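You operate a simulated robot arm through the tools that you are given. There is no shell and no other tool. Be economical: measure what you need, move in short steps, check, and stop when the job is done.

Carry out the task below with a simulated two-armed robot. There is one attempt and no reset: what you move stays moved.

Task
Brush the chips off the brown block, then clamp in the bush from the drip tray.
Fine: put the brush back. Set down upright: red block brush. What is to be rubbed or washed off counts as gone when no trace of it is left.

It is judged by the outcome, as a careful person would: the job done as asked, and still so three seconds after it is handed in. It fails if anything else is knocked over, pushed out of place, dropped, spilled or broken.

Robot
Two 6-joint arms with fingered hands on one trunk, hanging from a carriage that runs on a gantry, over the field with the corners [-2.12, 0.71], [-2.12, -0.57], [0.18, -0.57], [0.18, 0.71] (x, y) and turns from -339 to 349 degrees about z. Base frame: it is fixed where the carriage stands at the start and does not move with it; the origin is on the floor, on the carriage's upright axis, x ahead of it, y to its left, z up. Lengths are in m, angles in degrees, forces in N, time in s.
The left shoulder is at the start at [0.04, 0.152, 1.509], the right one opposite. With the tool pointing down near the work surface each hand reaches from about 0.1 to 0.5 m from the robot's upright axis, wherever it stands, measured 20 degrees to its own side. Places, roughly: block clamp [0.3, 0.2, 0.8]; bore of the brown block [0.3, 0.2, 0.7]; metal chips [0.3, 0.2, 0.7]. Payload 4 kg a hand.
The tool frame of a hand sits at the grasp point between the pads (the TCP): z along the fingers, y along the line on which they close. The tips reach 0.03 m beyond it. The gripper opens to 0.104 m. The gripper's body begins 0.035 m behind the TCP. The gripper is a hand of 5 fingers: y runs from the thumb to the fingers, the wrist lies at [-0.015, -0.104, -0.178] in the tool frame.
Orientation is that of the tool frame in the base frame, as [roll, pitch, yaw] about the fixed x, y, z axes, in that order (R = Rz(yaw) Ry(pitch) Rx(roll)). With the fingers straight down and the wrist toward the robot, the tool's x, y and z point along [0, 1, 0], [1, 0, 0] and [0, 0, -1] of the base frame.

Tools
- The arms move only by the tool nudge_tool. It takes "left_rows", "right_rows" or both (then of equal length, played together; a hand with none holds still); each is a list of rows, each a list of 6 numbers: the shift along the base's x, y, z in m, then the turn, a rotation vector about the base's x, y, z in degrees. In form: [[dx, dy, dz, wx, wy, wz], ...]. A call has 1 to 20 rows; each row is the pose to reach, as a shift and turn from the pose commanded when the call began. Rows are played at 5 a second. More than 0.05 m and 8.6 degrees between two rows, and nothing of the call is played. A pose out of reach is approached as far as the arm can. The call stops where the force on the tool passes 40 N (or 10 N more than at its start, if that is more) or the arm is blocked; 0.2 s more then pass. In this call time passes only in rows, and 0.2 s behind the last. The reply holds the time, the measured pose of the TCP, the force on the tool along the base axes, the opening and the grip force, in the units named above and with some noise, with the torque about the TCP (base axes, N m) and any sound that the robot's microphone picked up.
- Cameras (640 x 400 px; columns grow to the right, rows downward): "scene" is now at [0.1955, 0.0395, 1.774]; the picture's right is [0.75, -0.67, 0.00], its down [-0.62, -0.70, -0.36] and it looks along [0.24, 0.27, -0.93] (base axes); focal length 274 px, centre (320, 200). "left" rides on the left gripper at [-0.06, -0.083, -0.12] in its tool frame; the picture's right is [-0.79, -0.29, 0.54], its down [0.56, -0.71, 0.44] and it looks along [0.26, 0.65, 0.72] (tool axes); focal length 234 px, centre (320, 200). "right" rides on the right gripper at [0.06, -0.083, -0.12] in its tool frame; the picture's right is [-0.79, 0.29, -0.54], its down [-0.56, -0.71, 0.44] and it looks along [-0.26, 0.65, 0.72] (tool axes); focal length 234 px, centre (320, 200).
- capture(camera): a new picture of that camera. No time passes.
- slide_trunk(by): slides the trunk up (or, below 0, down) by that many m; the arms and the scene camera ride with it, the base frame stays. It gives what a move gives, with no picture.
- drive_base(legs): drives the robot by 1 to 6 legs, each [ahead, left, turn to the left] in m, m and degrees, along the robot's own axes; the way and the turn of a leg run together, so that a leg with both is an arc; at most 1.5 m and 180 degrees a leg. The arms and the cameras ride along, it lands a little off, and it stops where it bumps. It keeps to its track: a leg is cut to what the track allows. It gives what a move gives.
- finger_targets(index, middle, ring, little, thumb_bend, thumb_turn, hand): sets how far each is bent, from 0 (flat) to 1 (curled in); at 0.3 the hand is open as for a grip, at 0.7 the pads meet at the TCP. One left out holds its place. A second passes; each finger stops where it meets its share of the squeeze, and holds until it gets a number again. It is the only way to open and close the hand. It gives what a move gives, with no picture; readings hold the bend of each and the force on index, middle, ring, little, thumb and palm. thumb_turn goes from beside the hand (0) to across from the fingers (1), as for a grip.
- head_to(pan, tilt): turns the head with the scene camera to pan (to the left, within 86 degrees either way) and tilt (down, from -29 to 69), counted from straight ahead of the robot. It gives what a move gives.
- pixel_to_xyz(camera, pixels): for up to 12 pixels [column, row] of the newest picture of that camera ("zoom" is the newest enlarged one), the place [x, y, z] in the base frame of the surface seen there, good to about 0.002 m. No time passes.
- inspect(camera, box): a new picture of the part [left, top, right, bottom] of that camera's present view, enlarged. No time passes.
- sign_off(): hands the job in; it is judged then, once.

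Work in short steps. Measure before you move; look again where a grasp or a placing could have gone wrong, and mend it. You have 80 turns and 58 pictures in all, those below and enlarged ones among them. Open the grippers and draw the arms clear of the work before you hand the job in, unless the task says otherwise; then end with one line.

The tools are called after ">>>" by a JSON object that holds its "api" and its "payload". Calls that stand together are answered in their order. nudge_tool: Moves the arms, as the interface text tells. Its arguments: {"type":"object","properties":{"left_rows":{"type":"array"},"right_rows":{"type":"array"}},"required":[]} The other tools are called the same way: slide_trunk (by) slides the trunk up or down; finger_targets (index, middle, ring, little, thumb_bend, thumb_turn, hand) moves the fingers one by one; drive_base (legs) drives the base; head_to (pan, tilt) turns the head that bears the scene camera; capture (camera) takes a picture; pixel_to_xyz (camera, pixels) gives the place of the surface under pixels of a picture; inspect (camera, box) takes an enlarged picture of a part of a camera's view; sign_off () hands the job in.

At the start:

```text
time: 0.0
left_position: [0.2468, 0.3778, 1.0628]
left_ee_rot: [180.0, 0.1, 90.0]
left_force: [-0.3, -0.5, -0.1]
left_torque: [0.0, -0.02, 0.01]
left_width: 0.1037
left_grasp_force: 0.1
left_shape: jaw
left_bend: [0.3, 0.3, 0.3, 0.3, 0.3, 0.97]
left_finger forces: [0.0, 0.1, 0.0, 0.1, 0.0, 0.0]
right_position: [0.6332, -0.0085, 1.0731]
right_ee_rot: [179.2, 2.4, 88.7]
right_force: [0.6, 0.0, 0.1]
right_torque: [0.02, 0.01, -0.03]
right_width: 0.1039
right_grasp_force: 0.2
right_shape: jaw
right_bend: [0.3, 0.3, 0.3, 0.3, 0.3, 0.97]
right_finger forces: [0.0, 0.1, 0.0, 0.1, 0.0, 0.0]
trunk travel left (down, up): [-0.682, 0.118]
robot x, y, heading: [-0.0009, -0.0002, 0.2]
head pan, tilt: [48.2, 68.8]
```

scene: 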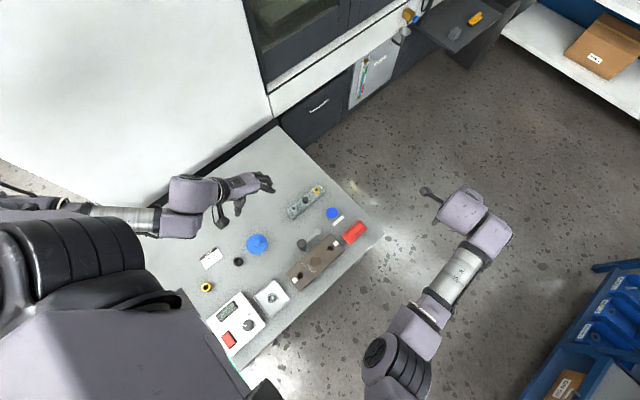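
right: 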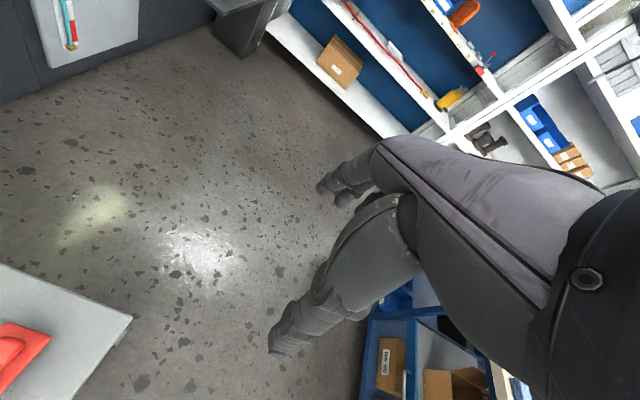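
left: 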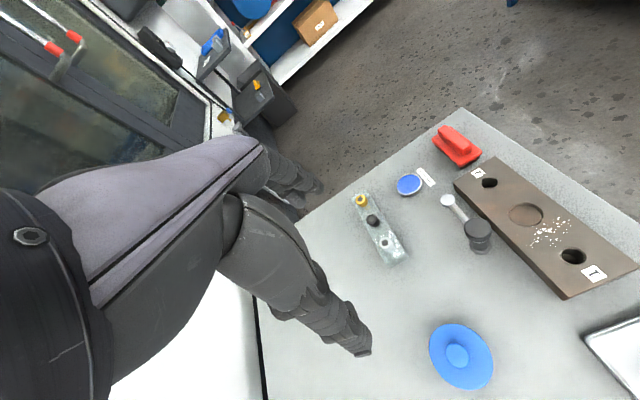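

The scene picture shows the table around (280,250) with the brown block at (313,262) and the red brush at (355,232). I enlarge that part to see the details.

>>> {"api": "inspect", "payload": {"camera": "scene", "box": [180, 160, 400, 380]}}

>>> {"api": "inspect", "payload": {"camera": "left", "box": [330, 100, 640, 300]}}

```text
1.82 times, centred on (290, 270) of scene
```

zoom: 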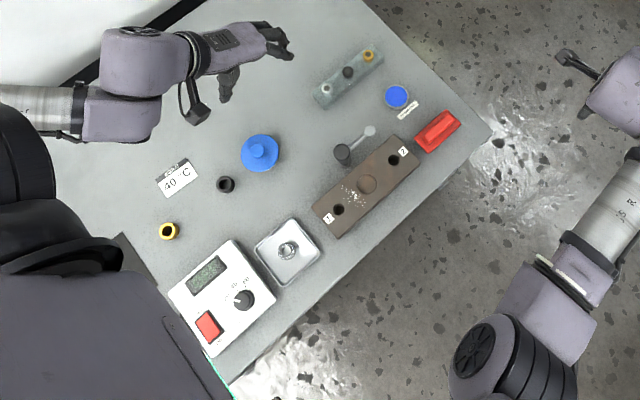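

```text
2.00 times, centred on (485, 200) of left
```

zoom: 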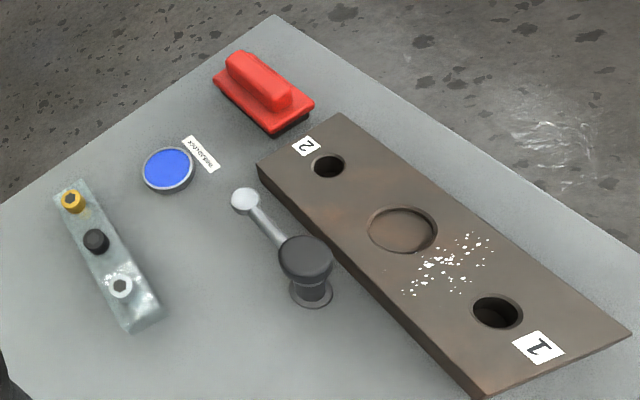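

The block has two bores, a recess and chips; a clamp with a ball lever stands beside it, and the tray with a ring bush lies at zoom (288,250). I measure the objects in the scene view and look closer.

>>> {"api": "inspect", "payload": {"camera": "scene", "box": [255, 215, 375, 320]}}

>>> {"api": "inspect", "payload": {"camera": "scene", "box": [190, 170, 350, 270]}}

>>> {"api": "inspect", "payload": {"camera": "scene", "box": [180, 240, 300, 360]}}

```text
3.81 times, centred on (315, 268) of scene
```

zoom: 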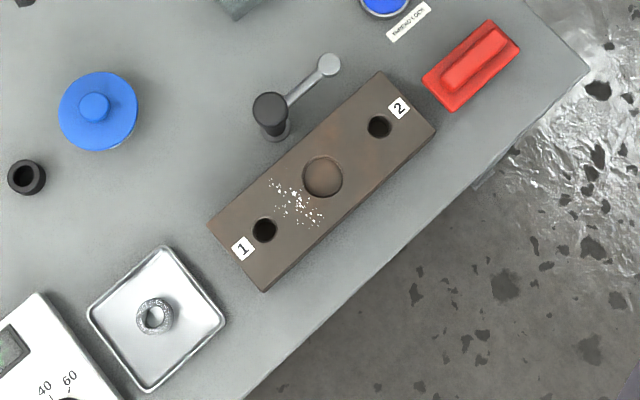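

```text
4.00 times, centred on (270, 220) of scene
```

zoom: 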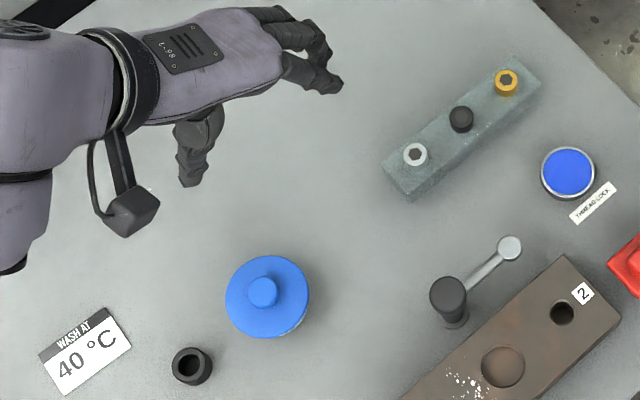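

```text
3.33 times, centred on (240, 300) of scene
```

zoom: 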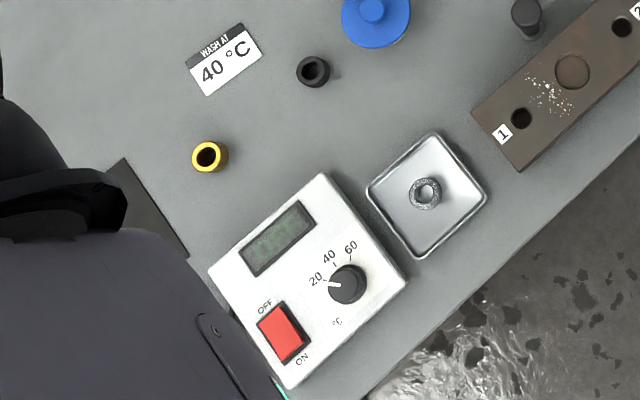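

Now I measure in the newest zoom: the bush, tray, heater and more.

>>> {"api": "pixel_to_xyz", "payload": {"camera": "zoom", "pixels": [[425, 193], [412, 192], [438, 194], [425, 178], [425, 208], [432, 133], [366, 192], [487, 190], [420, 258], [400, 190], [572, 70], [522, 118]]}}

>>> {"api": "inspect", "payload": {"camera": "scene", "box": [280, 205, 380, 300]}}

>>> {"api": "inspect", "payload": {"camera": "left", "box": [410, 110, 570, 270]}}

```text
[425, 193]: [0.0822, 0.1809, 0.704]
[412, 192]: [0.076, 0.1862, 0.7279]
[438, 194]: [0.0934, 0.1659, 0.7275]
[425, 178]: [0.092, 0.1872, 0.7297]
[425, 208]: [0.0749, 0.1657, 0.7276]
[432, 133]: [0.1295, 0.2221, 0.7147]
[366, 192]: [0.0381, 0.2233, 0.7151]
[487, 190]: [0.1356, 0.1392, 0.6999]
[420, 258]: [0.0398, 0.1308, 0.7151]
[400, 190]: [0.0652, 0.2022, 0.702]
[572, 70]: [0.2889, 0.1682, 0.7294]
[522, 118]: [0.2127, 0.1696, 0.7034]
```

```text
4.21 times, centred on (330, 252) of scene
```

zoom: 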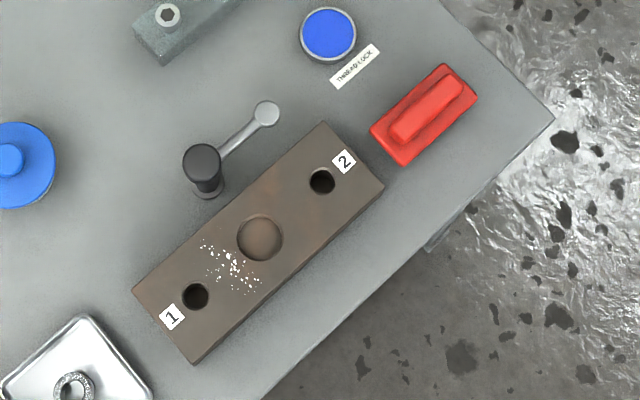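

```text
2.50 times, centred on (490, 190) of left
```

zoom: 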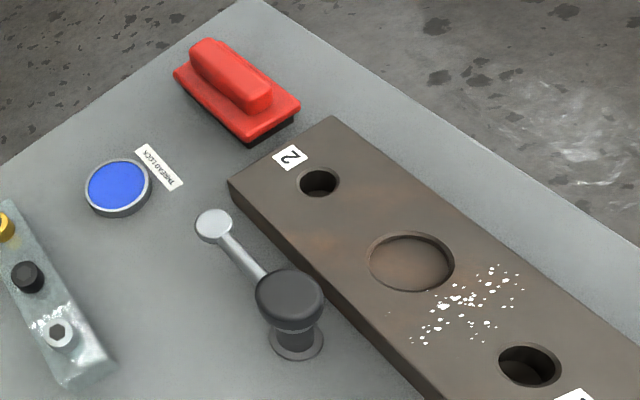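

I measure the recess, bores, clamp and brush: in the left zoom these are at (410,260), (290,290), (213,226), (235,80).

>>> {"api": "pixel_to_xyz", "payload": {"camera": "zoom", "pixels": [[411, 265], [366, 262], [456, 264], [411, 228], [411, 295], [290, 285], [213, 226], [245, 258], [300, 350], [225, 75], [180, 80], [270, 350]]}}

>>> {"api": "pixel_to_xyz", "payload": {"camera": "left", "pixels": [[479, 226], [456, 204], [447, 200], [437, 132], [465, 150], [434, 146], [482, 152], [460, 166], [496, 157], [455, 188], [565, 299], [550, 232]]}}

>>> {"api": "inspect", "payload": {"camera": "left", "box": [420, 160, 520, 260]}}

```text
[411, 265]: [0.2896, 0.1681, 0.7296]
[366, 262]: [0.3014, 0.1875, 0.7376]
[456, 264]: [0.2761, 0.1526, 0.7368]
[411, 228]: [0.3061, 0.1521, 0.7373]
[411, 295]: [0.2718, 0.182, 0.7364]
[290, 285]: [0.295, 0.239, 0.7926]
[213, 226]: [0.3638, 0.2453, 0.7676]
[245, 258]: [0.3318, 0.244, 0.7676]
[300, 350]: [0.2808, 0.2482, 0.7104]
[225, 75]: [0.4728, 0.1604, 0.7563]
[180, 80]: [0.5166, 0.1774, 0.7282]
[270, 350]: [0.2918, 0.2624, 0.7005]
```

```text
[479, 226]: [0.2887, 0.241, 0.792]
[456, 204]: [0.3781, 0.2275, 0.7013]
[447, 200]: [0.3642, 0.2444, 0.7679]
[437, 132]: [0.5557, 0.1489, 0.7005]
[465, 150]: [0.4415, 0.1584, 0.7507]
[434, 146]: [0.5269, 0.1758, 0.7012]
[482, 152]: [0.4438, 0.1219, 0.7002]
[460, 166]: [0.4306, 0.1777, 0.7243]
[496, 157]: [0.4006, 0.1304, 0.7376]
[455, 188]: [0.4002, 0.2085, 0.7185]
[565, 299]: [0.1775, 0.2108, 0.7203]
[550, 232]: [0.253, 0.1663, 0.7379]
```

```text
4.00 times, centred on (470, 210) of left
```

zoom: 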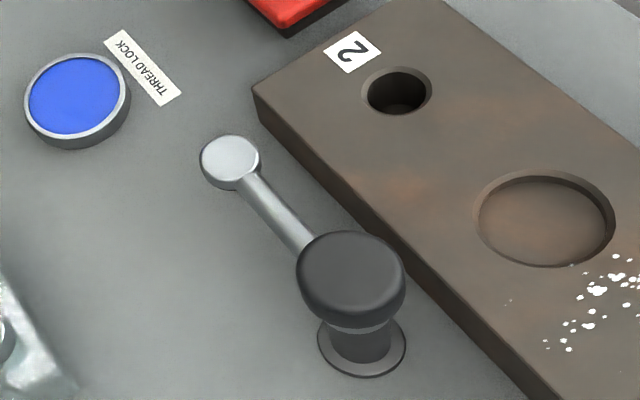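

The layout is aligned with the base axes. Bore centre ≈(0.288,0.168), floor 0.730, rim 0.737. Clamp post is at (0.288,0.245) with the arm pointing +x, about 0.077 long, so a quarter turn brings the pad over the bore. The brush ridge runs along x at y≈0.155. I drive off the table side and face +y, so both hands close along y.

>>> {"api": "drive_base", "payload": {"legs": [[0, -0.22, 0], [0.17, 0, 0], [0, 0, 90]]}}

>>> {"api": "head_to", "payload": {"pan": 0, "tilt": 60}}

>>> {"api": "capture", "payload": {"camera": "scene"}}

>>> {"api": "capture", "payload": {"camera": "right"}}

```text
time: 6.5
left_position: [-0.2048, 0.0277, 1.0622]
left_ee_rot: [180.0, -0.1, 179.5]
left_force: [0.0, -0.6, -0.5]
left_torque: [0.01, -0.01, 0.0]
left_width: 0.1035
left_grasp_force: 0.1
left_shape: jaw
left_bend: [0.3, 0.3, 0.3, 0.3, 0.3, 0.97]
left_finger forces: [0.1, 0.1, 0.0, 0.0, 0.1, 0.0]
right_position: [0.1868, 0.4126, 1.0717]
right_ee_rot: [179.2, 2.8, 178.0]
right_force: [-0.5, 1.0, -0.6]
right_torque: [0.02, -0.01, 0.01]
right_width: 0.1035
right_grasp_force: 0.2
right_shape: jaw
right_bend: [0.3, 0.3, 0.3, 0.3, 0.3, 0.97]
right_finger forces: [0.0, 0.0, 0.0, 0.0, 0.0, 0.1]
trunk travel left (down, up): [-0.682, 0.118]
robot x, y, heading: [0.168, -0.2201, 89.5]
head pan, tilt: [48.2, 68.8]
```

```text
time: 7.7
left_position: [-0.2047, 0.027, 1.0627]
left_ee_rot: [-180.0, 0.0, 179.6]
left_force: [0.4, -0.3, 1.1]
left_torque: [0.01, 0.03, 0.0]
left_width: 0.1037
left_grasp_force: 0.1
left_shape: jaw
left_bend: [0.3, 0.3, 0.3, 0.3, 0.3, 0.97]
left_finger forces: [0.0, 0.0, 0.0, 0.0, 0.0, 0.0]
right_position: [0.1878, 0.4128, 1.0721]
right_ee_rot: [179.2, 2.8, 177.9]
right_force: [0.0, -0.2, -0.8]
right_torque: [0.01, 0.01, -0.01]
right_width: 0.1036
right_grasp_force: 0.0
right_shape: jaw
right_bend: [0.3, 0.3, 0.3, 0.3, 0.3, 0.97]
right_finger forces: [0.1, 0.0, 0.0, 0.0, 0.0, 0.0]
trunk travel left (down, up): [-0.682, 0.118]
robot x, y, heading: [0.1703, -0.2214, 89.5]
head pan, tilt: [0.0, 60.0]
```

```text
46 pictures are left
```

scene: 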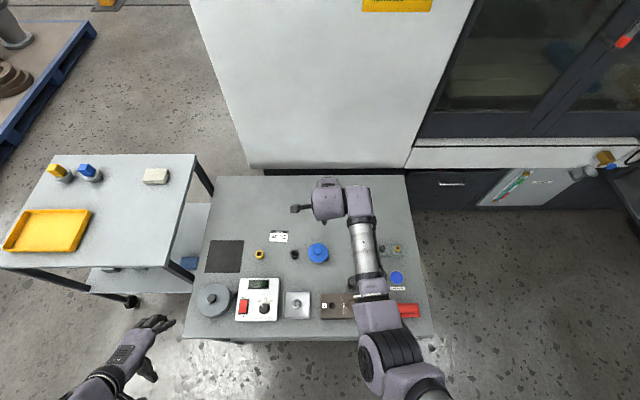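

```text
45 pictures are left
```

right: 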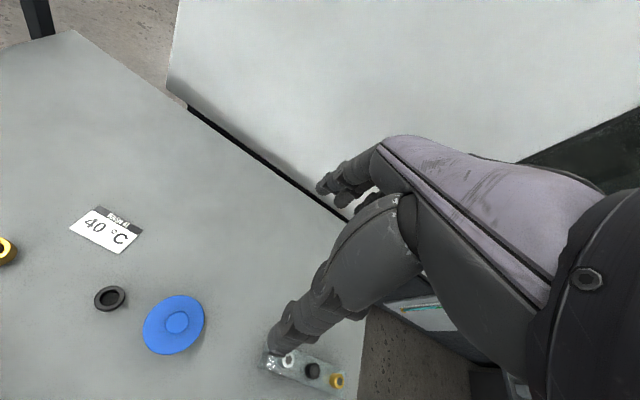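

The right arm hides the brush in the scene picture. I bring the right hand behind and above the brush, squared to the axes, and look with its own camera.

>>> {"api": "nudge_tool", "payload": {"right_rows": [[0.036, -0.035, -0.01, 0.3, 0.4, 0.3], [0.072, -0.07, -0.02, 0.5, 0.8, 0.6], [0.108, -0.105, -0.03, 0.8, 1.2, 0.9], [0.144, -0.14, -0.05, 0.8, 1.6, 1.2], [0.18, -0.175, -0.07, 0.8, 2, 1.5], [0.216, -0.21, -0.09, 0.8, 2.4, 1.8], [0.252, -0.245, -0.11, 0.8, 2.8, 2], [0.287, -0.28, -0.12, 0.8, 2.8, 2], [0.287, -0.28, -0.12, 0.8, 2.8, 2]]}}

>>> {"api": "capture", "payload": {"camera": "right"}}

>>> {"api": "inspect", "payload": {"camera": "scene", "box": [190, 220, 440, 350]}}

```text
refused: row 1 steps farther than a row can; nothing moved
```

```text
44 pictures are left
```

right: 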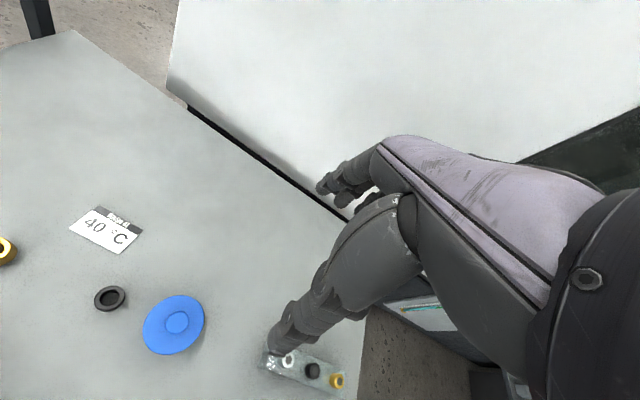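

```text
2.56 times, centred on (315, 285) of scene
```

zoom: 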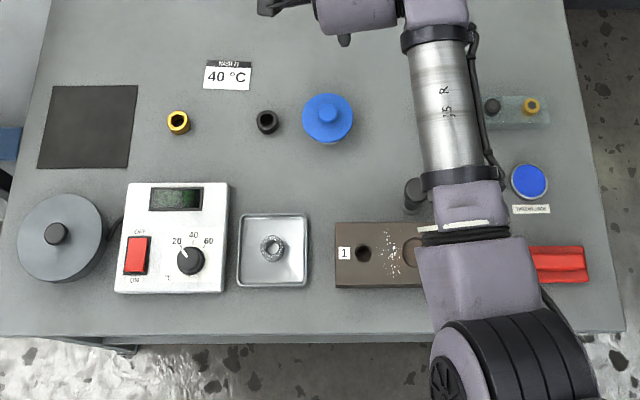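

The first row stepped a bit too far; I use smaller steps.

>>> {"api": "nudge_tool", "payload": {"right_rows": [[0.03, -0.029, -0.01, 0.3, 0.4, 0.3], [0.06, -0.058, -0.02, 0.5, 0.8, 0.6], [0.09, -0.087, -0.03, 0.8, 1.2, 0.9], [0.12, -0.116, -0.045, 0.8, 1.6, 1.2], [0.15, -0.145, -0.06, 0.8, 2, 1.5], [0.18, -0.174, -0.075, 0.8, 2.4, 1.8], [0.21, -0.203, -0.09, 0.8, 2.8, 2], [0.24, -0.232, -0.1, 0.8, 2.8, 2], [0.27, -0.26, -0.11, 0.8, 2.8, 2], [0.287, -0.28, -0.12, 0.8, 2.8, 2], [0.287, -0.28, -0.12, 0.8, 2.8, 2]]}}

```text
time: 10.1
left_position: [-0.2061, 0.0288, 1.0624]
left_ee_rot: [-180.0, 0.0, 179.5]
left_force: [0.3, 0.0, -0.6]
left_torque: [-0.01, 0.0, 0.01]
left_width: 0.1036
left_grasp_force: 0.0
left_shape: jaw
left_bend: [0.3, 0.3, 0.3, 0.3, 0.3, 0.97]
left_finger forces: [0.0, 0.0, 0.0, 0.1, 0.0, 0.0]
right_position: [0.3288, 0.1202, 0.9138]
right_ee_rot: [176.7, 7.5, 174.8]
right_force: [0.0, -0.1, -0.2]
right_torque: [-0.01, 0.02, 0.02]
right_width: 0.1041
right_grasp_force: 0.1
right_shape: jaw
right_bend: [0.3, 0.3, 0.3, 0.3, 0.3, 0.97]
right_finger forces: [0.0, 0.0, 0.0, 0.1, 0.1, 0.1]
right hand out of reach, approached as far as the arm can: row 1, 2, 3, 4, 5, 6, 7, 8, 9, 10, 11
trunk travel left (down, up): [-0.682, 0.118]
robot x, y, heading: [0.1695, -0.2236, 89.6]
head pan, tilt: [0.0, 60.0]
```

The right hand does not reach that far aside in this stance. I drive 0.07 m closer and turn 22° to the right so the brush lies about 20° to the right side.

>>> {"api": "drive_base", "payload": {"legs": [[0.07, 0, -22]]}}

```text
time: 11.7
left_position: [-0.075, 0.2168, 1.0618]
left_ee_rot: [-180.0, -0.1, 157.8]
left_force: [-0.5, 0.1, 0.5]
left_torque: [0.0, -0.02, 0.0]
left_width: 0.1036
left_grasp_force: 0.0
left_shape: jaw
left_bend: [0.3, 0.3, 0.3, 0.3, 0.3, 0.97]
left_finger forces: [0.0, 0.1, 0.0, 0.1, 0.1, 0.1]
right_position: [0.4547, 0.1047, 0.9136]
right_ee_rot: [176.7, 7.4, 153.1]
right_force: [-0.5, -0.1, -0.1]
right_torque: [-0.04, -0.01, 0.0]
right_width: 0.1041
right_grasp_force: 0.0
right_shape: jaw
right_bend: [0.3, 0.3, 0.3, 0.3, 0.3, 0.97]
right_finger forces: [0.1, 0.0, 0.0, 0.0, 0.0, 0.0]
trunk travel left (down, up): [-0.682, 0.118]
robot x, y, heading: [0.1822, -0.154, 67.7]
head pan, tilt: [0.0, 60.0]
```

The hand is now at (0.455,0.105,0.914), tilted about 8° and yawed 153°. I level it and turn it to yaw 180 in small rows.

>>> {"api": "nudge_tool", "payload": {"right_rows": [[0, 0, 0, 0, 4, 0], [0, 0, 0, 0, 8.1, 0], [0, 0, 0, -0.4, 8.1, 6], [0, 0, 0, -0.8, 8.1, 12], [0, 0, 0, -1.3, 8.1, 18], [0, 0, 0, -1.7, 8.1, 24], [0, 0, 0, -1.9, 8.1, 27], [0, 0, 0, -1.9, 8.1, 27]]}}

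>>> {"api": "capture", "payload": {"camera": "right"}}

```text
time: 13.5
left_position: [-0.0752, 0.2187, 1.0626]
left_ee_rot: [179.9, 0.1, 157.8]
left_force: [0.4, 0.1, 0.1]
left_torque: [-0.01, 0.0, 0.01]
left_width: 0.1037
left_grasp_force: 0.0
left_shape: jaw
left_bend: [0.3, 0.3, 0.3, 0.3, 0.3, 0.97]
left_finger forces: [0.0, 0.1, 0.1, 0.0, 0.0, 0.0]
right_position: [0.454, 0.1056, 0.9135]
right_ee_rot: [176.8, 7.4, 153.1]
right_force: [0.6, 0.0, -0.1]
right_torque: [0.01, 0.02, 0.0]
right_width: 0.1041
right_grasp_force: 0.0
right_shape: jaw
right_bend: [0.3, 0.3, 0.3, 0.3, 0.3, 0.97]
right_finger forces: [0.0, 0.0, 0.1, 0.0, 0.1, 0.0]
right hand out of reach, approached as far as the arm can: row 1, 2, 3, 4, 5, 6, 7, 8
trunk travel left (down, up): [-0.682, 0.118]
robot x, y, heading: [0.1819, -0.1531, 67.8]
head pan, tilt: [0.0, 60.0]
```

```text
42 pictures are left
```

right: 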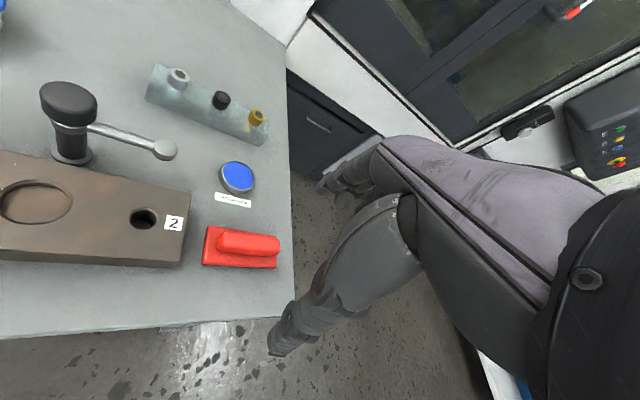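

The reply says the target is still out of reach, so the commanded pose probably lies beyond the measured one. I move the command inward to see where it becomes reachable.

>>> {"api": "nudge_tool", "payload": {"right_rows": [[-0.04, 0.0, 0, 0, 0, 0], [-0.08, 0.02, -0.0, 0, 0, -5], [-0.12, 0.04, -0.0, 0, 0, -10], [-0.14, 0.046, 0, 0, 0, -15], [-0.14, 0.046, 0, 0, 0, -15]]}}

```text
time: 14.2
left_position: [-0.0764, 0.2171, 1.063]
left_ee_rot: [-180.0, 0.0, 157.8]
left_force: [1.0, 0.0, -0.4]
left_torque: [-0.01, 0.01, 0.0]
left_width: 0.1037
left_grasp_force: 0.1
left_shape: jaw
left_bend: [0.3, 0.3, 0.3, 0.3, 0.3, 0.97]
left_finger forces: [0.0, 0.0, 0.1, 0.1, 0.0, 0.1]
right_position: [0.4412, 0.0826, 0.8836]
right_ee_rot: [176.1, 17.5, 150.2]
right_force: [-0.7, 1.3, 0.7]
right_torque: [-0.04, 0.02, 0.0]
right_width: 0.1041
right_grasp_force: 0.0
right_shape: jaw
right_bend: [0.3, 0.3, 0.3, 0.3, 0.3, 0.97]
right_finger forces: [0.0, 0.0, 0.0, 0.0, 0.1, 0.1]
right hand out of reach, approached as far as the arm can: row 1, 3
trunk travel left (down, up): [-0.682, 0.118]
robot x, y, heading: [0.1826, -0.15, 67.9]
head pan, tilt: [0.0, 60.0]
stopped in row 3 (right hand): the arm was blocked; the commanded pose is now the measured one
```

The command is now the measured pose, with the hand tilted 17° and low near the table edge. I look at the arm's posture.

>>> {"api": "capture", "payload": {"camera": "scene"}}

```text
41 pictures are left
```

scene: 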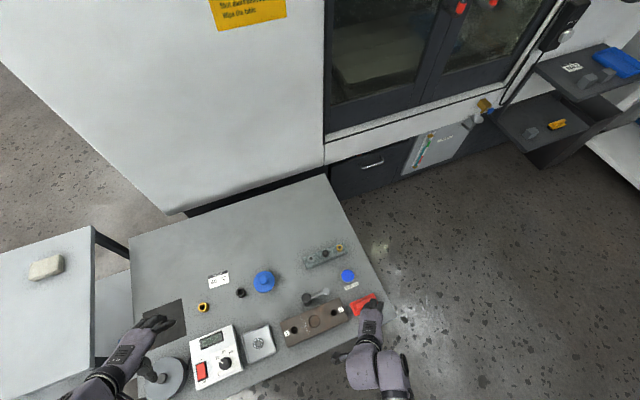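

The right hand hangs just over the brush region, thumb to the left. I raise it and level it in small rows.

>>> {"api": "nudge_tool", "payload": {"right_rows": [[0, 0.01, 0.02, 1.3, 4.3, 0], [0, 0.02, 0.04, 2.6, 8.6, 0], [0, 0.03, 0.05, 3.9, 12.8, 0], [0, 0.03, 0.06, 5.2, 17.1, 0], [0, 0.03, 0.06, 5.2, 17.1, 0]]}}

```text
time: 15.4
left_position: [-0.0758, 0.2169, 1.0626]
left_ee_rot: [-180.0, 0.0, 157.8]
left_force: [0.3, 0.7, -0.1]
left_torque: [0.0, -0.01, -0.02]
left_width: 0.1035
left_grasp_force: 0.0
left_shape: jaw
left_bend: [0.3, 0.3, 0.3, 0.3, 0.3, 0.97]
left_finger forces: [0.1, 0.0, 0.0, 0.0, 0.1, 0.0]
right_position: [0.424, 0.1172, 0.9332]
right_ee_rot: [179.4, 2.7, 149.9]
right_force: [-0.5, 0.1, -1.5]
right_torque: [-0.02, 0.0, 0.01]
right_width: 0.1037
right_grasp_force: 0.0
right_shape: jaw
right_bend: [0.3, 0.3, 0.3, 0.3, 0.3, 0.97]
right_finger forces: [0.0, 0.1, 0.0, 0.0, 0.1, 0.0]
right hand out of reach, approached as far as the arm can: row 4, 5
trunk travel left (down, up): [-0.682, 0.118]
robot x, y, heading: [0.1794, -0.1543, 67.9]
head pan, tilt: [0.0, 60.0]
```

Level now at (0.424,0.117,0.933), but limited sideways. I raise the trunk 0.1 m to give the arm a straighter shape, then step toward (0.47,0.12,0.93) with yaw toward 180.

>>> {"api": "slide_trunk", "payload": {"by": 0.1}}

>>> {"api": "nudge_tool", "payload": {"right_rows": [[0.0, 0.0, -0.04, 0, 0, 5], [0.0, 0, -0.08, 0, 0, 10], [0.0, 0, -0.1, 0, 0, 15], [0.0, 0, -0.1, 0, 0, 20], [0.0, 0, -0.1, 0, 0, 20]]}}

```text
time: 16.7
left_position: [-0.0754, 0.2192, 1.1622]
left_ee_rot: [179.9, -0.1, 157.8]
left_force: [0.5, 1.2, 1.0]
left_torque: [0.01, -0.03, -0.01]
left_width: 0.1035
left_grasp_force: 0.1
left_shape: jaw
left_bend: [0.3, 0.3, 0.3, 0.3, 0.3, 0.97]
left_finger forces: [0.1, 0.0, 0.0, 0.0, 0.0, 0.0]
right_position: [0.4234, 0.1185, 1.034]
right_ee_rot: [179.4, 3.0, 150.0]
right_force: [-0.2, 0.2, -0.2]
right_torque: [-0.01, 0.01, -0.02]
right_width: 0.1041
right_grasp_force: 0.1
right_shape: jaw
right_bend: [0.3, 0.3, 0.3, 0.3, 0.3, 0.97]
right_finger forces: [0.0, 0.0, 0.1, 0.1, 0.0, 0.1]
trunk travel left (down, up): [-0.782, 0.018]
robot x, y, heading: [0.1796, -0.1478, 68.1]
head pan, tilt: [0.0, 60.0]
```

```text
time: 17.9
left_position: [-0.0751, 0.2183, 1.1617]
left_ee_rot: [-180.0, 0.0, 157.9]
left_force: [0.9, -0.3, 0.1]
left_torque: [0.0, 0.02, 0.0]
left_width: 0.1038
left_grasp_force: 0.0
left_shape: jaw
left_bend: [0.3, 0.3, 0.3, 0.3, 0.3, 0.97]
left_finger forces: [0.0, 0.0, 0.0, 0.0, 0.1, 0.1]
right_position: [0.4157, 0.1231, 0.9257]
right_ee_rot: [178.6, 4.0, 157.3]
right_force: [0.7, 0.5, 0.4]
right_torque: [-0.02, 0.03, 0.02]
right_width: 0.104
right_grasp_force: 0.0
right_shape: jaw
right_bend: [0.3, 0.3, 0.3, 0.3, 0.3, 0.97]
right_finger forces: [0.1, 0.1, 0.0, 0.0, 0.0, 0.1]
right hand out of reach, approached as far as the arm can: row 1, 2, 3, 4, 5
trunk travel left (down, up): [-0.782, 0.018]
robot x, y, heading: [0.1787, -0.1527, 67.8]
head pan, tilt: [0.0, 60.0]
```

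The right arm sits in an awkward wrist configuration. The left hand is fine at 57° to its side, so I test the left wrist's yaw range in place, as it hangs high at (−0.075,0.218,1.16).

>>> {"api": "nudge_tool", "payload": {"left_rows": [[0, 0, 0, 0, 0, 8], [0, 0, 0, 0, 0, 16], [0, 0, 0, 0, 0, 24], [0, 0, 0, 0, 0, 32], [0, 0, 0, 0, 0, 40], [0, 0, 0, 0, 0, 48], [0, 0, 0, 0, 0, 56], [0, 0, 0, 0, 0, 64], [0, 0, 0, 0, 0, 72], [0, 0, 0, 0, 0, 80], [0, 0, 0, 0, 0, 88], [0, 0, 0, 0, 0, 88]]}}

```text
time: 20.5
left_position: [-0.0758, 0.2179, 1.1631]
left_ee_rot: [180.0, 0.0, -114.1]
left_force: [-0.1, 0.0, 0.3]
left_torque: [0.02, -0.03, 0.02]
left_width: 0.1037
left_grasp_force: 0.1
left_shape: jaw
left_bend: [0.3, 0.3, 0.3, 0.3, 0.3, 0.97]
left_finger forces: [0.0, 0.1, 0.0, 0.0, 0.1, 0.0]
right_position: [0.4165, 0.1239, 0.9253]
right_ee_rot: [178.7, 4.0, 157.2]
right_force: [-0.7, -0.7, 0.6]
right_torque: [-0.03, 0.01, 0.03]
right_width: 0.1038
right_grasp_force: 0.0
right_shape: jaw
right_bend: [0.3, 0.3, 0.3, 0.3, 0.3, 0.97]
right_finger forces: [0.1, 0.0, 0.0, 0.0, 0.0, 0.0]
trunk travel left (down, up): [-0.782, 0.018]
robot x, y, heading: [0.1805, -0.1517, 67.9]
head pan, tilt: [0.0, 60.0]
```

The left wrist turns freely by +88°. I turn the robot to heading ~0 where the left hand, closing along y, comes over the block/brush side; the right hand sweeps off the table.

>>> {"api": "drive_base", "payload": {"legs": [[0, 0, -68]]}}

>>> {"api": "head_to", "payload": {"pan": 55, "tilt": 60}}

>>> {"api": "capture", "payload": {"camera": "scene"}}

>>> {"api": "capture", "payload": {"camera": "left"}}

```text
time: 23.9
left_position: [0.4282, 0.2215, 1.1638]
left_ee_rot: [-180.0, -0.1, 177.6]
left_force: [-0.8, -0.2, 0.1]
left_torque: [-0.01, -0.03, 0.01]
left_width: 0.1036
left_grasp_force: 0.0
left_shape: jaw
left_bend: [0.3, 0.3, 0.3, 0.3, 0.3, 0.97]
left_finger forces: [0.1, 0.1, 0.0, 0.0, 0.1, 0.0]
right_position: [0.5252, -0.2681, 0.9251]
right_ee_rot: [178.7, 4.0, 89.0]
right_force: [-0.5, -0.1, -0.2]
right_torque: [0.05, 0.03, -0.01]
right_width: 0.1039
right_grasp_force: 0.0
right_shape: jaw
right_bend: [0.3, 0.3, 0.3, 0.3, 0.3, 0.97]
right_finger forces: [0.1, 0.0, 0.1, 0.0, 0.0, 0.1]
trunk travel left (down, up): [-0.782, 0.018]
robot x, y, heading: [0.1844, -0.1522, -0.2]
head pan, tilt: [0.0, 60.0]
```

```text
time: 25.1
left_position: [0.4285, 0.2218, 1.1629]
left_ee_rot: [180.0, 0.0, 177.6]
left_force: [0.3, 0.4, -0.2]
left_torque: [-0.02, 0.01, 0.0]
left_width: 0.1036
left_grasp_force: 0.2
left_shape: jaw
left_bend: [0.3, 0.3, 0.3, 0.3, 0.3, 0.97]
left_finger forces: [0.0, 0.0, 0.0, 0.1, 0.0, 0.0]
right_position: [0.5245, -0.2684, 0.9244]
right_ee_rot: [178.8, 3.9, 89.1]
right_force: [-0.1, -0.8, -0.1]
right_torque: [0.02, 0.0, -0.01]
right_width: 0.1038
right_grasp_force: 0.1
right_shape: jaw
right_bend: [0.3, 0.3, 0.3, 0.3, 0.3, 0.97]
right_finger forces: [0.1, 0.1, 0.0, 0.0, 0.0, 0.0]
trunk travel left (down, up): [-0.782, 0.018]
robot x, y, heading: [0.1795, -0.1523, -0.4]
head pan, tilt: [55.0, 60.0]
```

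```text
40 pictures are left
```

scene: 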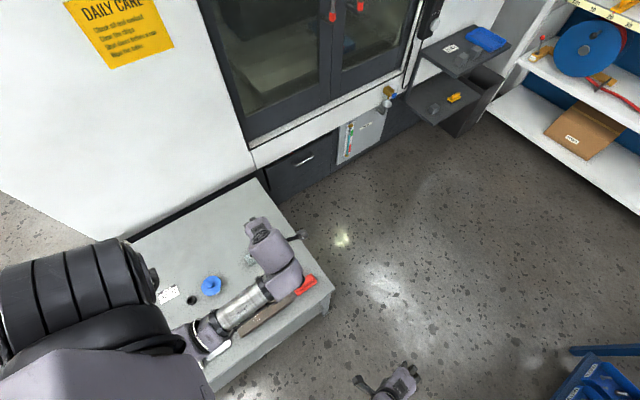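

```text
39 pictures are left
```

left: 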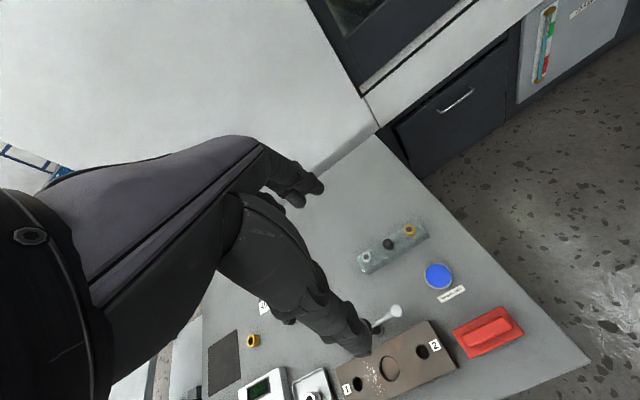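

The brush shows clearly at (488,332) in the left view. I measure its ridge and plate.

>>> {"api": "inspect", "payload": {"camera": "left", "box": [440, 295, 540, 365]}}

>>> {"api": "pixel_to_xyz", "payload": {"camera": "left", "pixels": [[468, 338], [487, 328], [505, 320], [485, 323], [490, 334], [456, 333], [506, 309], [522, 332], [469, 356]]}}

```text
5.71 times, centred on (490, 330) of left
```

zoom: 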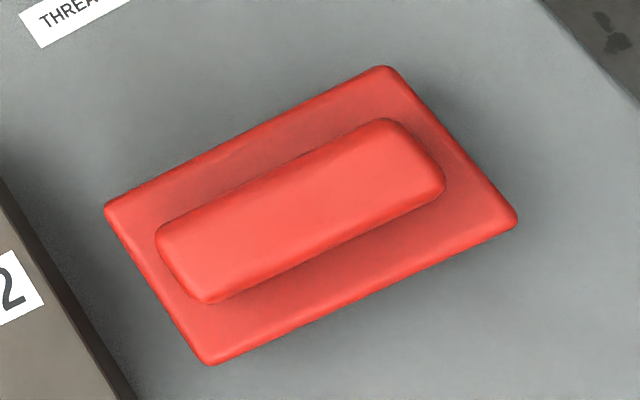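

```text
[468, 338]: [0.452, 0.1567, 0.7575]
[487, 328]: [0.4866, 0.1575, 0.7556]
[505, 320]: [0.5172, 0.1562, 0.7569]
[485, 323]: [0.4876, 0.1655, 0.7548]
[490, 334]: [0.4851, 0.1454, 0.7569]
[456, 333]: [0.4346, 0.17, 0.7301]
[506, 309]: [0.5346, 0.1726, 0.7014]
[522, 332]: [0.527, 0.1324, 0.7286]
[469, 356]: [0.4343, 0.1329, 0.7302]
```

Brush: plate x 0.433–0.530, y 0.130–0.178, ridge centre (0.483,0.1565), 22 mm wide, top 0.757, home centre (0.4825,0.1555). I lower the trunk 0.1 m and bring the left hand above it.

>>> {"api": "slide_trunk", "payload": {"by": -0.1}}

>>> {"api": "nudge_tool", "payload": {"left_rows": [[0.02, -0.02, -0.03, 0, 0, 1.2], [0.04, -0.04, -0.06, 0, 0, 2.4], [0.054, -0.065, -0.09, 0, 0, 2.4], [0.054, -0.065, -0.135, 0, 0, 2.4], [0.054, -0.065, -0.18, 0, 0, 2.4], [0.054, -0.065, -0.22, 0, 0, 2.4], [0.054, -0.065, -0.22, 0, 0, 2.4]]}}

>>> {"api": "capture", "payload": {"camera": "left"}}

```text
time: 26.5
left_position: [0.4293, 0.2226, 1.0628]
left_ee_rot: [180.0, 0.0, 177.6]
left_force: [-0.1, 0.1, -0.6]
left_torque: [0.0, -0.01, 0.02]
left_width: 0.1038
left_grasp_force: 0.1
left_shape: jaw
left_bend: [0.3, 0.3, 0.3, 0.3, 0.3, 0.97]
left_finger forces: [0.0, 0.0, 0.0, 0.0, 0.1, 0.0]
right_position: [0.5255, -0.268, 0.8254]
right_ee_rot: [178.7, 3.9, 88.9]
right_force: [0.6, -0.6, 0.6]
right_torque: [0.0, 0.0, 0.0]
right_width: 0.1039
right_grasp_force: 0.0
right_shape: jaw
right_bend: [0.3, 0.3, 0.3, 0.3, 0.3, 0.97]
right_finger forces: [0.0, 0.2, 0.1, 0.0, 0.0, 0.0]
trunk travel left (down, up): [-0.682, 0.118]
robot x, y, heading: [0.1798, -0.1578, -0.1]
head pan, tilt: [55.0, 60.0]
```

```text
time: 28.1
left_position: [0.4829, 0.1568, 0.8432]
left_ee_rot: [179.9, 0.0, 180.0]
left_force: [0.9, 0.0, 0.4]
left_torque: [0.0, 0.0, 0.0]
left_width: 0.1037
left_grasp_force: 0.0
left_shape: jaw
left_bend: [0.3, 0.3, 0.3, 0.3, 0.3, 0.97]
left_finger forces: [0.0, 0.0, 0.1, 0.0, 0.0, 0.1]
right_position: [0.5255, -0.2682, 0.8255]
right_ee_rot: [178.8, 3.9, 88.9]
right_force: [-0.2, -1.8, -0.7]
right_torque: [-0.02, -0.01, 0.03]
right_width: 0.1039
right_grasp_force: 0.0
right_shape: jaw
right_bend: [0.3, 0.3, 0.3, 0.3, 0.3, 0.97]
right_finger forces: [0.0, 0.0, 0.0, 0.0, 0.0, 0.0]
trunk travel left (down, up): [-0.682, 0.118]
robot x, y, heading: [0.1776, -0.1512, -0.2]
head pan, tilt: [55.0, 60.0]
```

```text
37 pictures are left
```

left: 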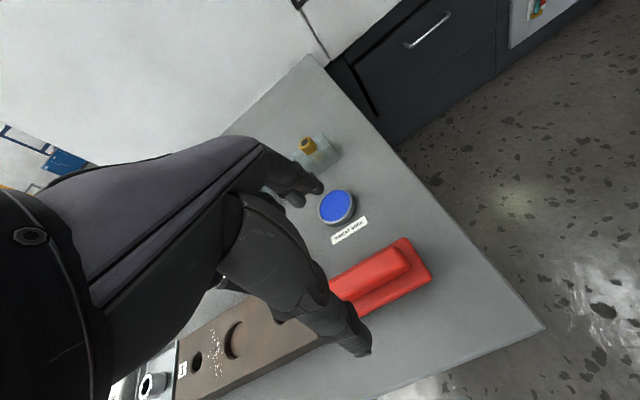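

The hand is over the brush, thumb in front and fingers behind. I lower to TCP z≈0.765 and then close.

>>> {"api": "nudge_tool", "payload": {"left_rows": [[0, 0, -0.03, 0, 0, 0], [0, 0, -0.06, 0, 0, 0], [0, 0, -0.078, 0, 0, 0], [0, 0, -0.078, 0, 0, 0]]}}

>>> {"api": "finger_targets", "payload": {"hand": "left", "index": 0.8, "middle": 0.8, "ring": 0.8, "little": 0.8, "thumb_bend": 0.8}}

>>> {"api": "capture", "payload": {"camera": "left"}}

```text
time: 29.1
left_position: [0.4838, 0.1576, 0.7656]
left_ee_rot: [179.9, 0.1, -179.9]
left_force: [0.0, 0.6, -0.2]
left_torque: [-0.04, -0.03, 0.02]
left_width: 0.1037
left_grasp_force: 0.0
left_shape: jaw
left_bend: [0.3, 0.3, 0.3, 0.3, 0.3, 0.97]
left_finger forces: [0.0, 0.1, 0.0, 0.0, 0.0, 0.1]
right_position: [0.5233, -0.2687, 0.8254]
right_ee_rot: [178.7, 4.0, 89.0]
right_force: [-0.3, 0.0, -0.2]
right_torque: [0.01, -0.01, -0.03]
right_width: 0.1039
right_grasp_force: 0.0
right_shape: jaw
right_bend: [0.3, 0.3, 0.3, 0.3, 0.3, 0.97]
right_finger forces: [0.1, 0.0, 0.0, 0.0, 0.0, 0.1]
trunk travel left (down, up): [-0.682, 0.118]
robot x, y, heading: [0.1773, -0.1541, -0.3]
head pan, tilt: [55.0, 60.0]
```

```text
time: 30.1
left_position: [0.4829, 0.1564, 0.7658]
left_ee_rot: [-179.9, 0.0, -180.0]
left_force: [0.0, 0.0, -1.0]
left_torque: [0.02, -0.02, 0.03]
left_width: 0.0168
left_grasp_force: 26.7
left_shape: fingers
left_bend: [0.74, 0.78, 0.8, 0.8, 0.63, 0.9]
left_finger forces: [13.5, 11.5, 1.1, 0.0, 26.4, 0.1]
right_position: [0.5249, -0.2679, 0.8247]
right_ee_rot: [178.7, 4.0, 88.9]
right_force: [-0.6, 0.1, 0.0]
right_torque: [0.01, 0.0, 0.0]
right_width: 0.1039
right_grasp_force: 0.1
right_shape: jaw
right_bend: [0.3, 0.3, 0.3, 0.3, 0.3, 0.97]
right_finger forces: [0.0, 0.0, 0.0, 0.0, 0.1, 0.1]
trunk travel left (down, up): [-0.682, 0.118]
robot x, y, heading: [0.1817, -0.1519, -0.2]
head pan, tilt: [55.0, 60.0]
```

```text
36 pictures are left
```

left: 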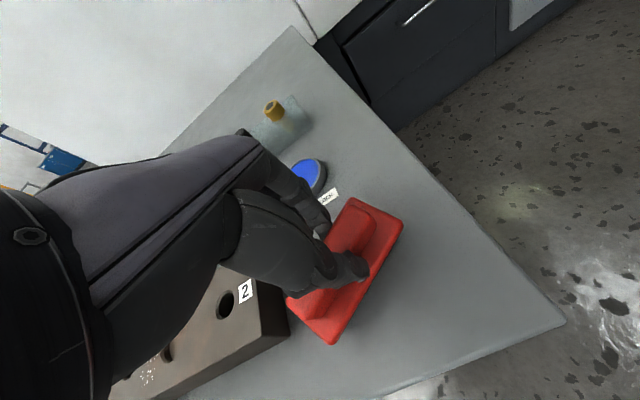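

Grip is 27 N, but the brush seems to have turned in the grip. I measure its plate corners.

>>> {"api": "pixel_to_xyz", "payload": {"camera": "left", "pixels": [[333, 340], [400, 222], [352, 202], [292, 306], [375, 268], [365, 222]]}}

>>> {"api": "inspect", "payload": {"camera": "left", "box": [260, 180, 440, 360]}}

```text
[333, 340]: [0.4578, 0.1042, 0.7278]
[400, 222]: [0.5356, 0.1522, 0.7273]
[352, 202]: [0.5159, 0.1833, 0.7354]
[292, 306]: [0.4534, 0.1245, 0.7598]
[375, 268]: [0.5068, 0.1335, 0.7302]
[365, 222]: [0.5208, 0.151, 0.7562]
```

```text
2.22 times, centred on (350, 270) of left
```

zoom: 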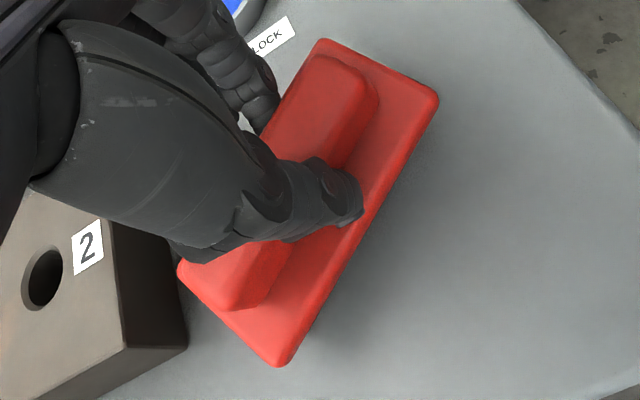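

The brush yawed about 32° in the grip but is firmly held and flat; I compensate with hand yaw later. I lift it 0.13 m and drive back 0.22 m to bring it over the chips at x≈0.253.

>>> {"api": "nudge_tool", "payload": {"left_rows": [[0, 0, 0.01, 0, 0, 0], [0, 0, 0.03, 0, 0, -4], [0, 0, 0.06, 0, 0, -10], [0, 0, 0.09, 0, 0, -16], [0, 0, 0.12, 0, 0, -22], [0, 0, 0.13, 0, 0, -28], [0, 0, 0.13, 0, 0, -31.6], [0, 0, 0.13, 0, 0, -31.6]]}}

>>> {"api": "drive_base", "payload": {"legs": [[-0.22, 0, 0]]}}

>>> {"api": "capture", "payload": {"camera": "left"}}

```text
time: 31.9
left_position: [0.4818, 0.1577, 0.8959]
left_ee_rot: [-180.0, 0.0, 148.5]
left_force: [-0.1, 0.0, -1.1]
left_torque: [0.02, 0.03, 0.0]
left_width: 0.0168
left_grasp_force: 25.7
left_shape: fingers
left_bend: [0.74, 0.78, 0.8, 0.8, 0.63, 0.9]
left_finger forces: [13.5, 11.4, 1.0, 0.0, 26.2, 0.1]
right_position: [0.5254, -0.2685, 0.826]
right_ee_rot: [178.7, 4.0, 89.1]
right_force: [-0.4, 0.2, -0.2]
right_torque: [-0.02, 0.04, -0.03]
right_width: 0.1039
right_grasp_force: 0.1
right_shape: jaw
right_bend: [0.3, 0.3, 0.3, 0.3, 0.3, 0.97]
right_finger forces: [0.0, 0.1, 0.0, 0.0, 0.0, 0.0]
trunk travel left (down, up): [-0.682, 0.118]
robot x, y, heading: [0.1807, -0.149, -0.3]
head pan, tilt: [55.0, 60.0]
```

```text
time: 33.6
left_position: [0.263, 0.158, 0.8955]
left_ee_rot: [-179.9, 0.1, 148.4]
left_force: [0.3, 0.4, -1.2]
left_torque: [0.03, -0.01, 0.04]
left_width: 0.0168
left_grasp_force: 26.1
left_shape: fingers
left_bend: [0.74, 0.78, 0.8, 0.8, 0.63, 0.9]
left_finger forces: [13.5, 11.3, 0.9, 0.1, 26.2, 0.1]
right_position: [0.3028, -0.267, 0.8253]
right_ee_rot: [178.7, 4.0, 88.9]
right_force: [0.3, 0.5, 0.3]
right_torque: [0.02, 0.01, 0.02]
right_width: 0.1038
right_grasp_force: 0.0
right_shape: jaw
right_bend: [0.3, 0.3, 0.3, 0.3, 0.3, 0.97]
right_finger forces: [0.0, 0.1, 0.0, 0.0, 0.1, 0.1]
trunk travel left (down, up): [-0.682, 0.118]
robot x, y, heading: [-0.0399, -0.1517, -0.6]
head pan, tilt: [55.0, 60.0]
```

```text
34 pictures are left
```

left: 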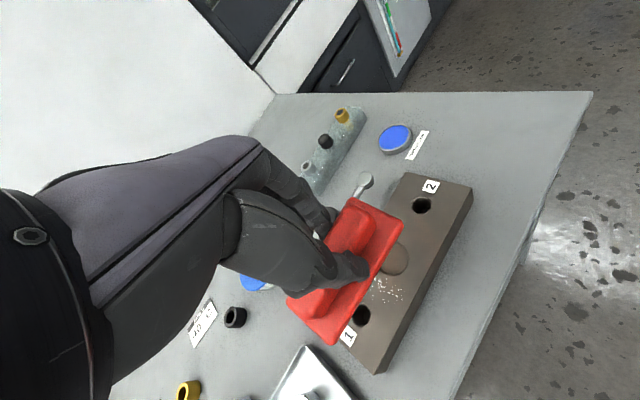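

The brush is held and parallel to the block. I measure its front corners and the chip spread (340–405, 275–300).

>>> {"api": "pixel_to_xyz", "payload": {"camera": "left", "pixels": [[332, 339], [400, 222], [352, 203], [292, 301], [402, 298], [372, 290], [378, 278], [396, 255]]}}

>>> {"api": "inspect", "payload": {"camera": "left", "box": [280, 190, 440, 350]}}

```text
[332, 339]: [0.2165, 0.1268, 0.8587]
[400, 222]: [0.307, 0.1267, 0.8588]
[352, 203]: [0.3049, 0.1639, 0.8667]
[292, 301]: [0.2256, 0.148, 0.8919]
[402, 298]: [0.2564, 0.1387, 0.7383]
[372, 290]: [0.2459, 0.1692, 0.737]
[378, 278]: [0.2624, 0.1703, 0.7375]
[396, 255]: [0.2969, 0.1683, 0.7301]
```

```text
2.50 times, centred on (360, 270) of left
```

zoom: 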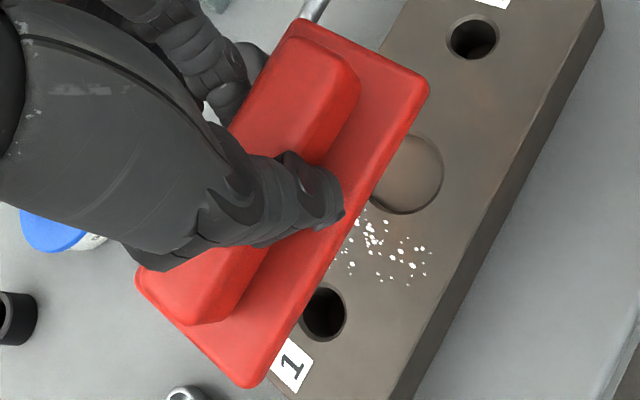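

I check how far the fingers bulge behind the brush (around (328,224)), because the clamp knob is near.

>>> {"api": "pixel_to_xyz", "payload": {"camera": "left", "pixels": [[330, 214], [320, 205], [310, 196], [300, 185], [322, 222], [285, 170], [360, 192]]}}

```text
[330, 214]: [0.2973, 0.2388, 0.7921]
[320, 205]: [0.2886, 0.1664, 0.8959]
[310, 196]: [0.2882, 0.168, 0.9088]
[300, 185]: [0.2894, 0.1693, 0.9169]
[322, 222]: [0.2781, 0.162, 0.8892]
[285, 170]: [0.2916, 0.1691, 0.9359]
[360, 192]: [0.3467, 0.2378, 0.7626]
```

Fingers bulge little. I move over the back end of the chips at TCP (0.243,0.190) and lower until the bristles just touch (contact expected at TCP z≈0.8025).

>>> {"api": "nudge_tool", "payload": {"left_rows": [[-0.02, 0.02, 0, 0, 0, 0], [-0.02, 0.032, -0.03, 0, 0, 0], [-0.02, 0.032, -0.06, 0, 0, 0], [-0.02, 0.032, -0.08, 0, 0, 0], [-0.02, 0.032, -0.089, 0, 0, 0], [-0.02, 0.032, -0.093, 0, 0, 0], [-0.02, 0.032, -0.0945, 0, 0, 0], [-0.02, 0.032, -0.0945, 0, 0, 0]]}}

```text
time: 35.4
left_position: [0.2436, 0.1895, 0.8002]
left_ee_rot: [179.9, 0.0, 148.3]
left_force: [-1.8, 0.2, 2.7]
left_torque: [-0.04, 0.04, -0.06]
left_width: 0.0164
left_grasp_force: 26.4
left_shape: fingers
left_bend: [0.74, 0.78, 0.8, 0.8, 0.63, 0.9]
left_finger forces: [13.5, 11.5, 1.5, 0.0, 25.9, 0.0]
right_position: [0.3047, -0.2671, 0.8259]
right_ee_rot: [178.8, 3.9, 88.9]
right_force: [0.4, 1.1, -0.3]
right_torque: [0.01, -0.02, -0.02]
right_width: 0.104
right_grasp_force: 0.1
right_shape: jaw
right_bend: [0.3, 0.3, 0.3, 0.3, 0.3, 0.97]
right_finger forces: [0.1, 0.0, 0.1, 0.1, 0.1, 0.0]
trunk travel left (down, up): [-0.682, 0.118]
robot x, y, heading: [-0.0395, -0.1528, -0.7]
head pan, tilt: [55.0, 60.0]
```

Light contact (~3.5 N) is made. I sweep toward −y off the front edge of the block, then lift.

>>> {"api": "nudge_tool", "payload": {"left_rows": [[0, -0.012, -0.001, 0, 0, 0], [0, -0.024, -0.001, 0, 0, 0], [0, -0.036, -0.001, 0, 0, 0], [0, -0.048, -0.001, 0, 0, 0], [0, -0.06, -0.001, 0, 0, 0], [0, -0.072, 0.0, 0, 0, 0], [0, -0.084, 0.0, 0, 0, 0], [0, -0.09, 0.005, 0, 0, 0], [0, -0.09, 0.045, 0, 0, 0], [0, -0.09, 0.09, 0, 0, 0], [0, -0.09, 0.09, 0, 0, 0]]}}

>>> {"api": "capture", "payload": {"camera": "left"}}

```text
time: 37.8
left_position: [0.2568, 0.1176, 0.8961]
left_ee_rot: [177.9, 0.0, 147.6]
left_force: [0.7, 0.6, -1.1]
left_torque: [-0.01, -0.04, 0.0]
left_width: 0.0168
left_grasp_force: 25.8
left_shape: fingers
left_bend: [0.74, 0.78, 0.8, 0.8, 0.64, 0.9]
left_finger forces: [12.7, 11.5, 1.3, 0.1, 26.0, 0.0]
right_position: [0.3039, -0.2684, 0.8252]
right_ee_rot: [178.7, 4.0, 88.9]
right_force: [-0.3, 0.5, -0.9]
right_torque: [-0.03, 0.02, 0.03]
right_width: 0.1039
right_grasp_force: 0.1
right_shape: jaw
right_bend: [0.3, 0.3, 0.3, 0.3, 0.3, 0.97]
right_finger forces: [0.0, 0.0, 0.1, 0.0, 0.1, 0.1]
trunk travel left (down, up): [-0.682, 0.118]
robot x, y, heading: [-0.0406, -0.1484, -0.7]
head pan, tilt: [55.0, 60.0]
```

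```text
32 pictures are left
```

left: 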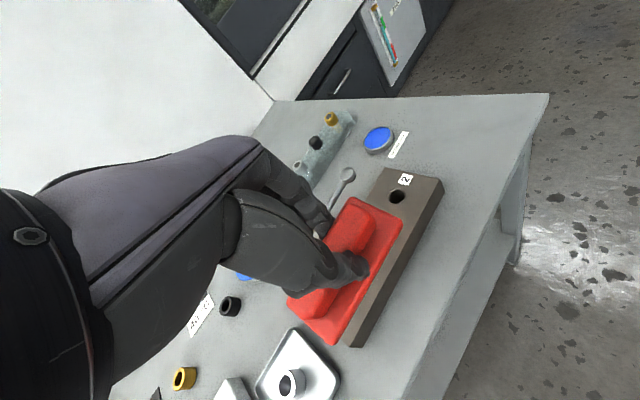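

The hand ended short at y 0.118 (arm limit). I check the block from the scene camera and around the brush.

>>> {"api": "inspect", "payload": {"camera": "scene", "box": [200, 150, 440, 390]}}

>>> {"api": "inspect", "payload": {"camera": "left", "box": [300, 160, 460, 380]}}

```text
1.67 times, centred on (320, 270) of scene
```

zoom: 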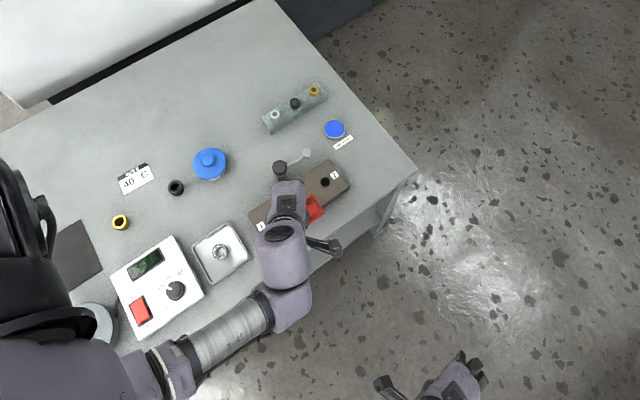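

```text
1.82 times, centred on (380, 270) of left
```

zoom: 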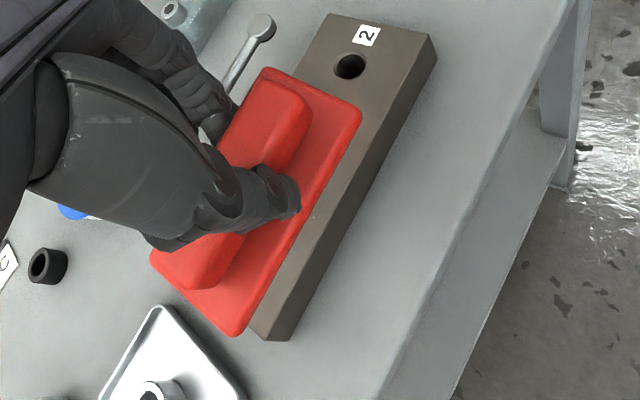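

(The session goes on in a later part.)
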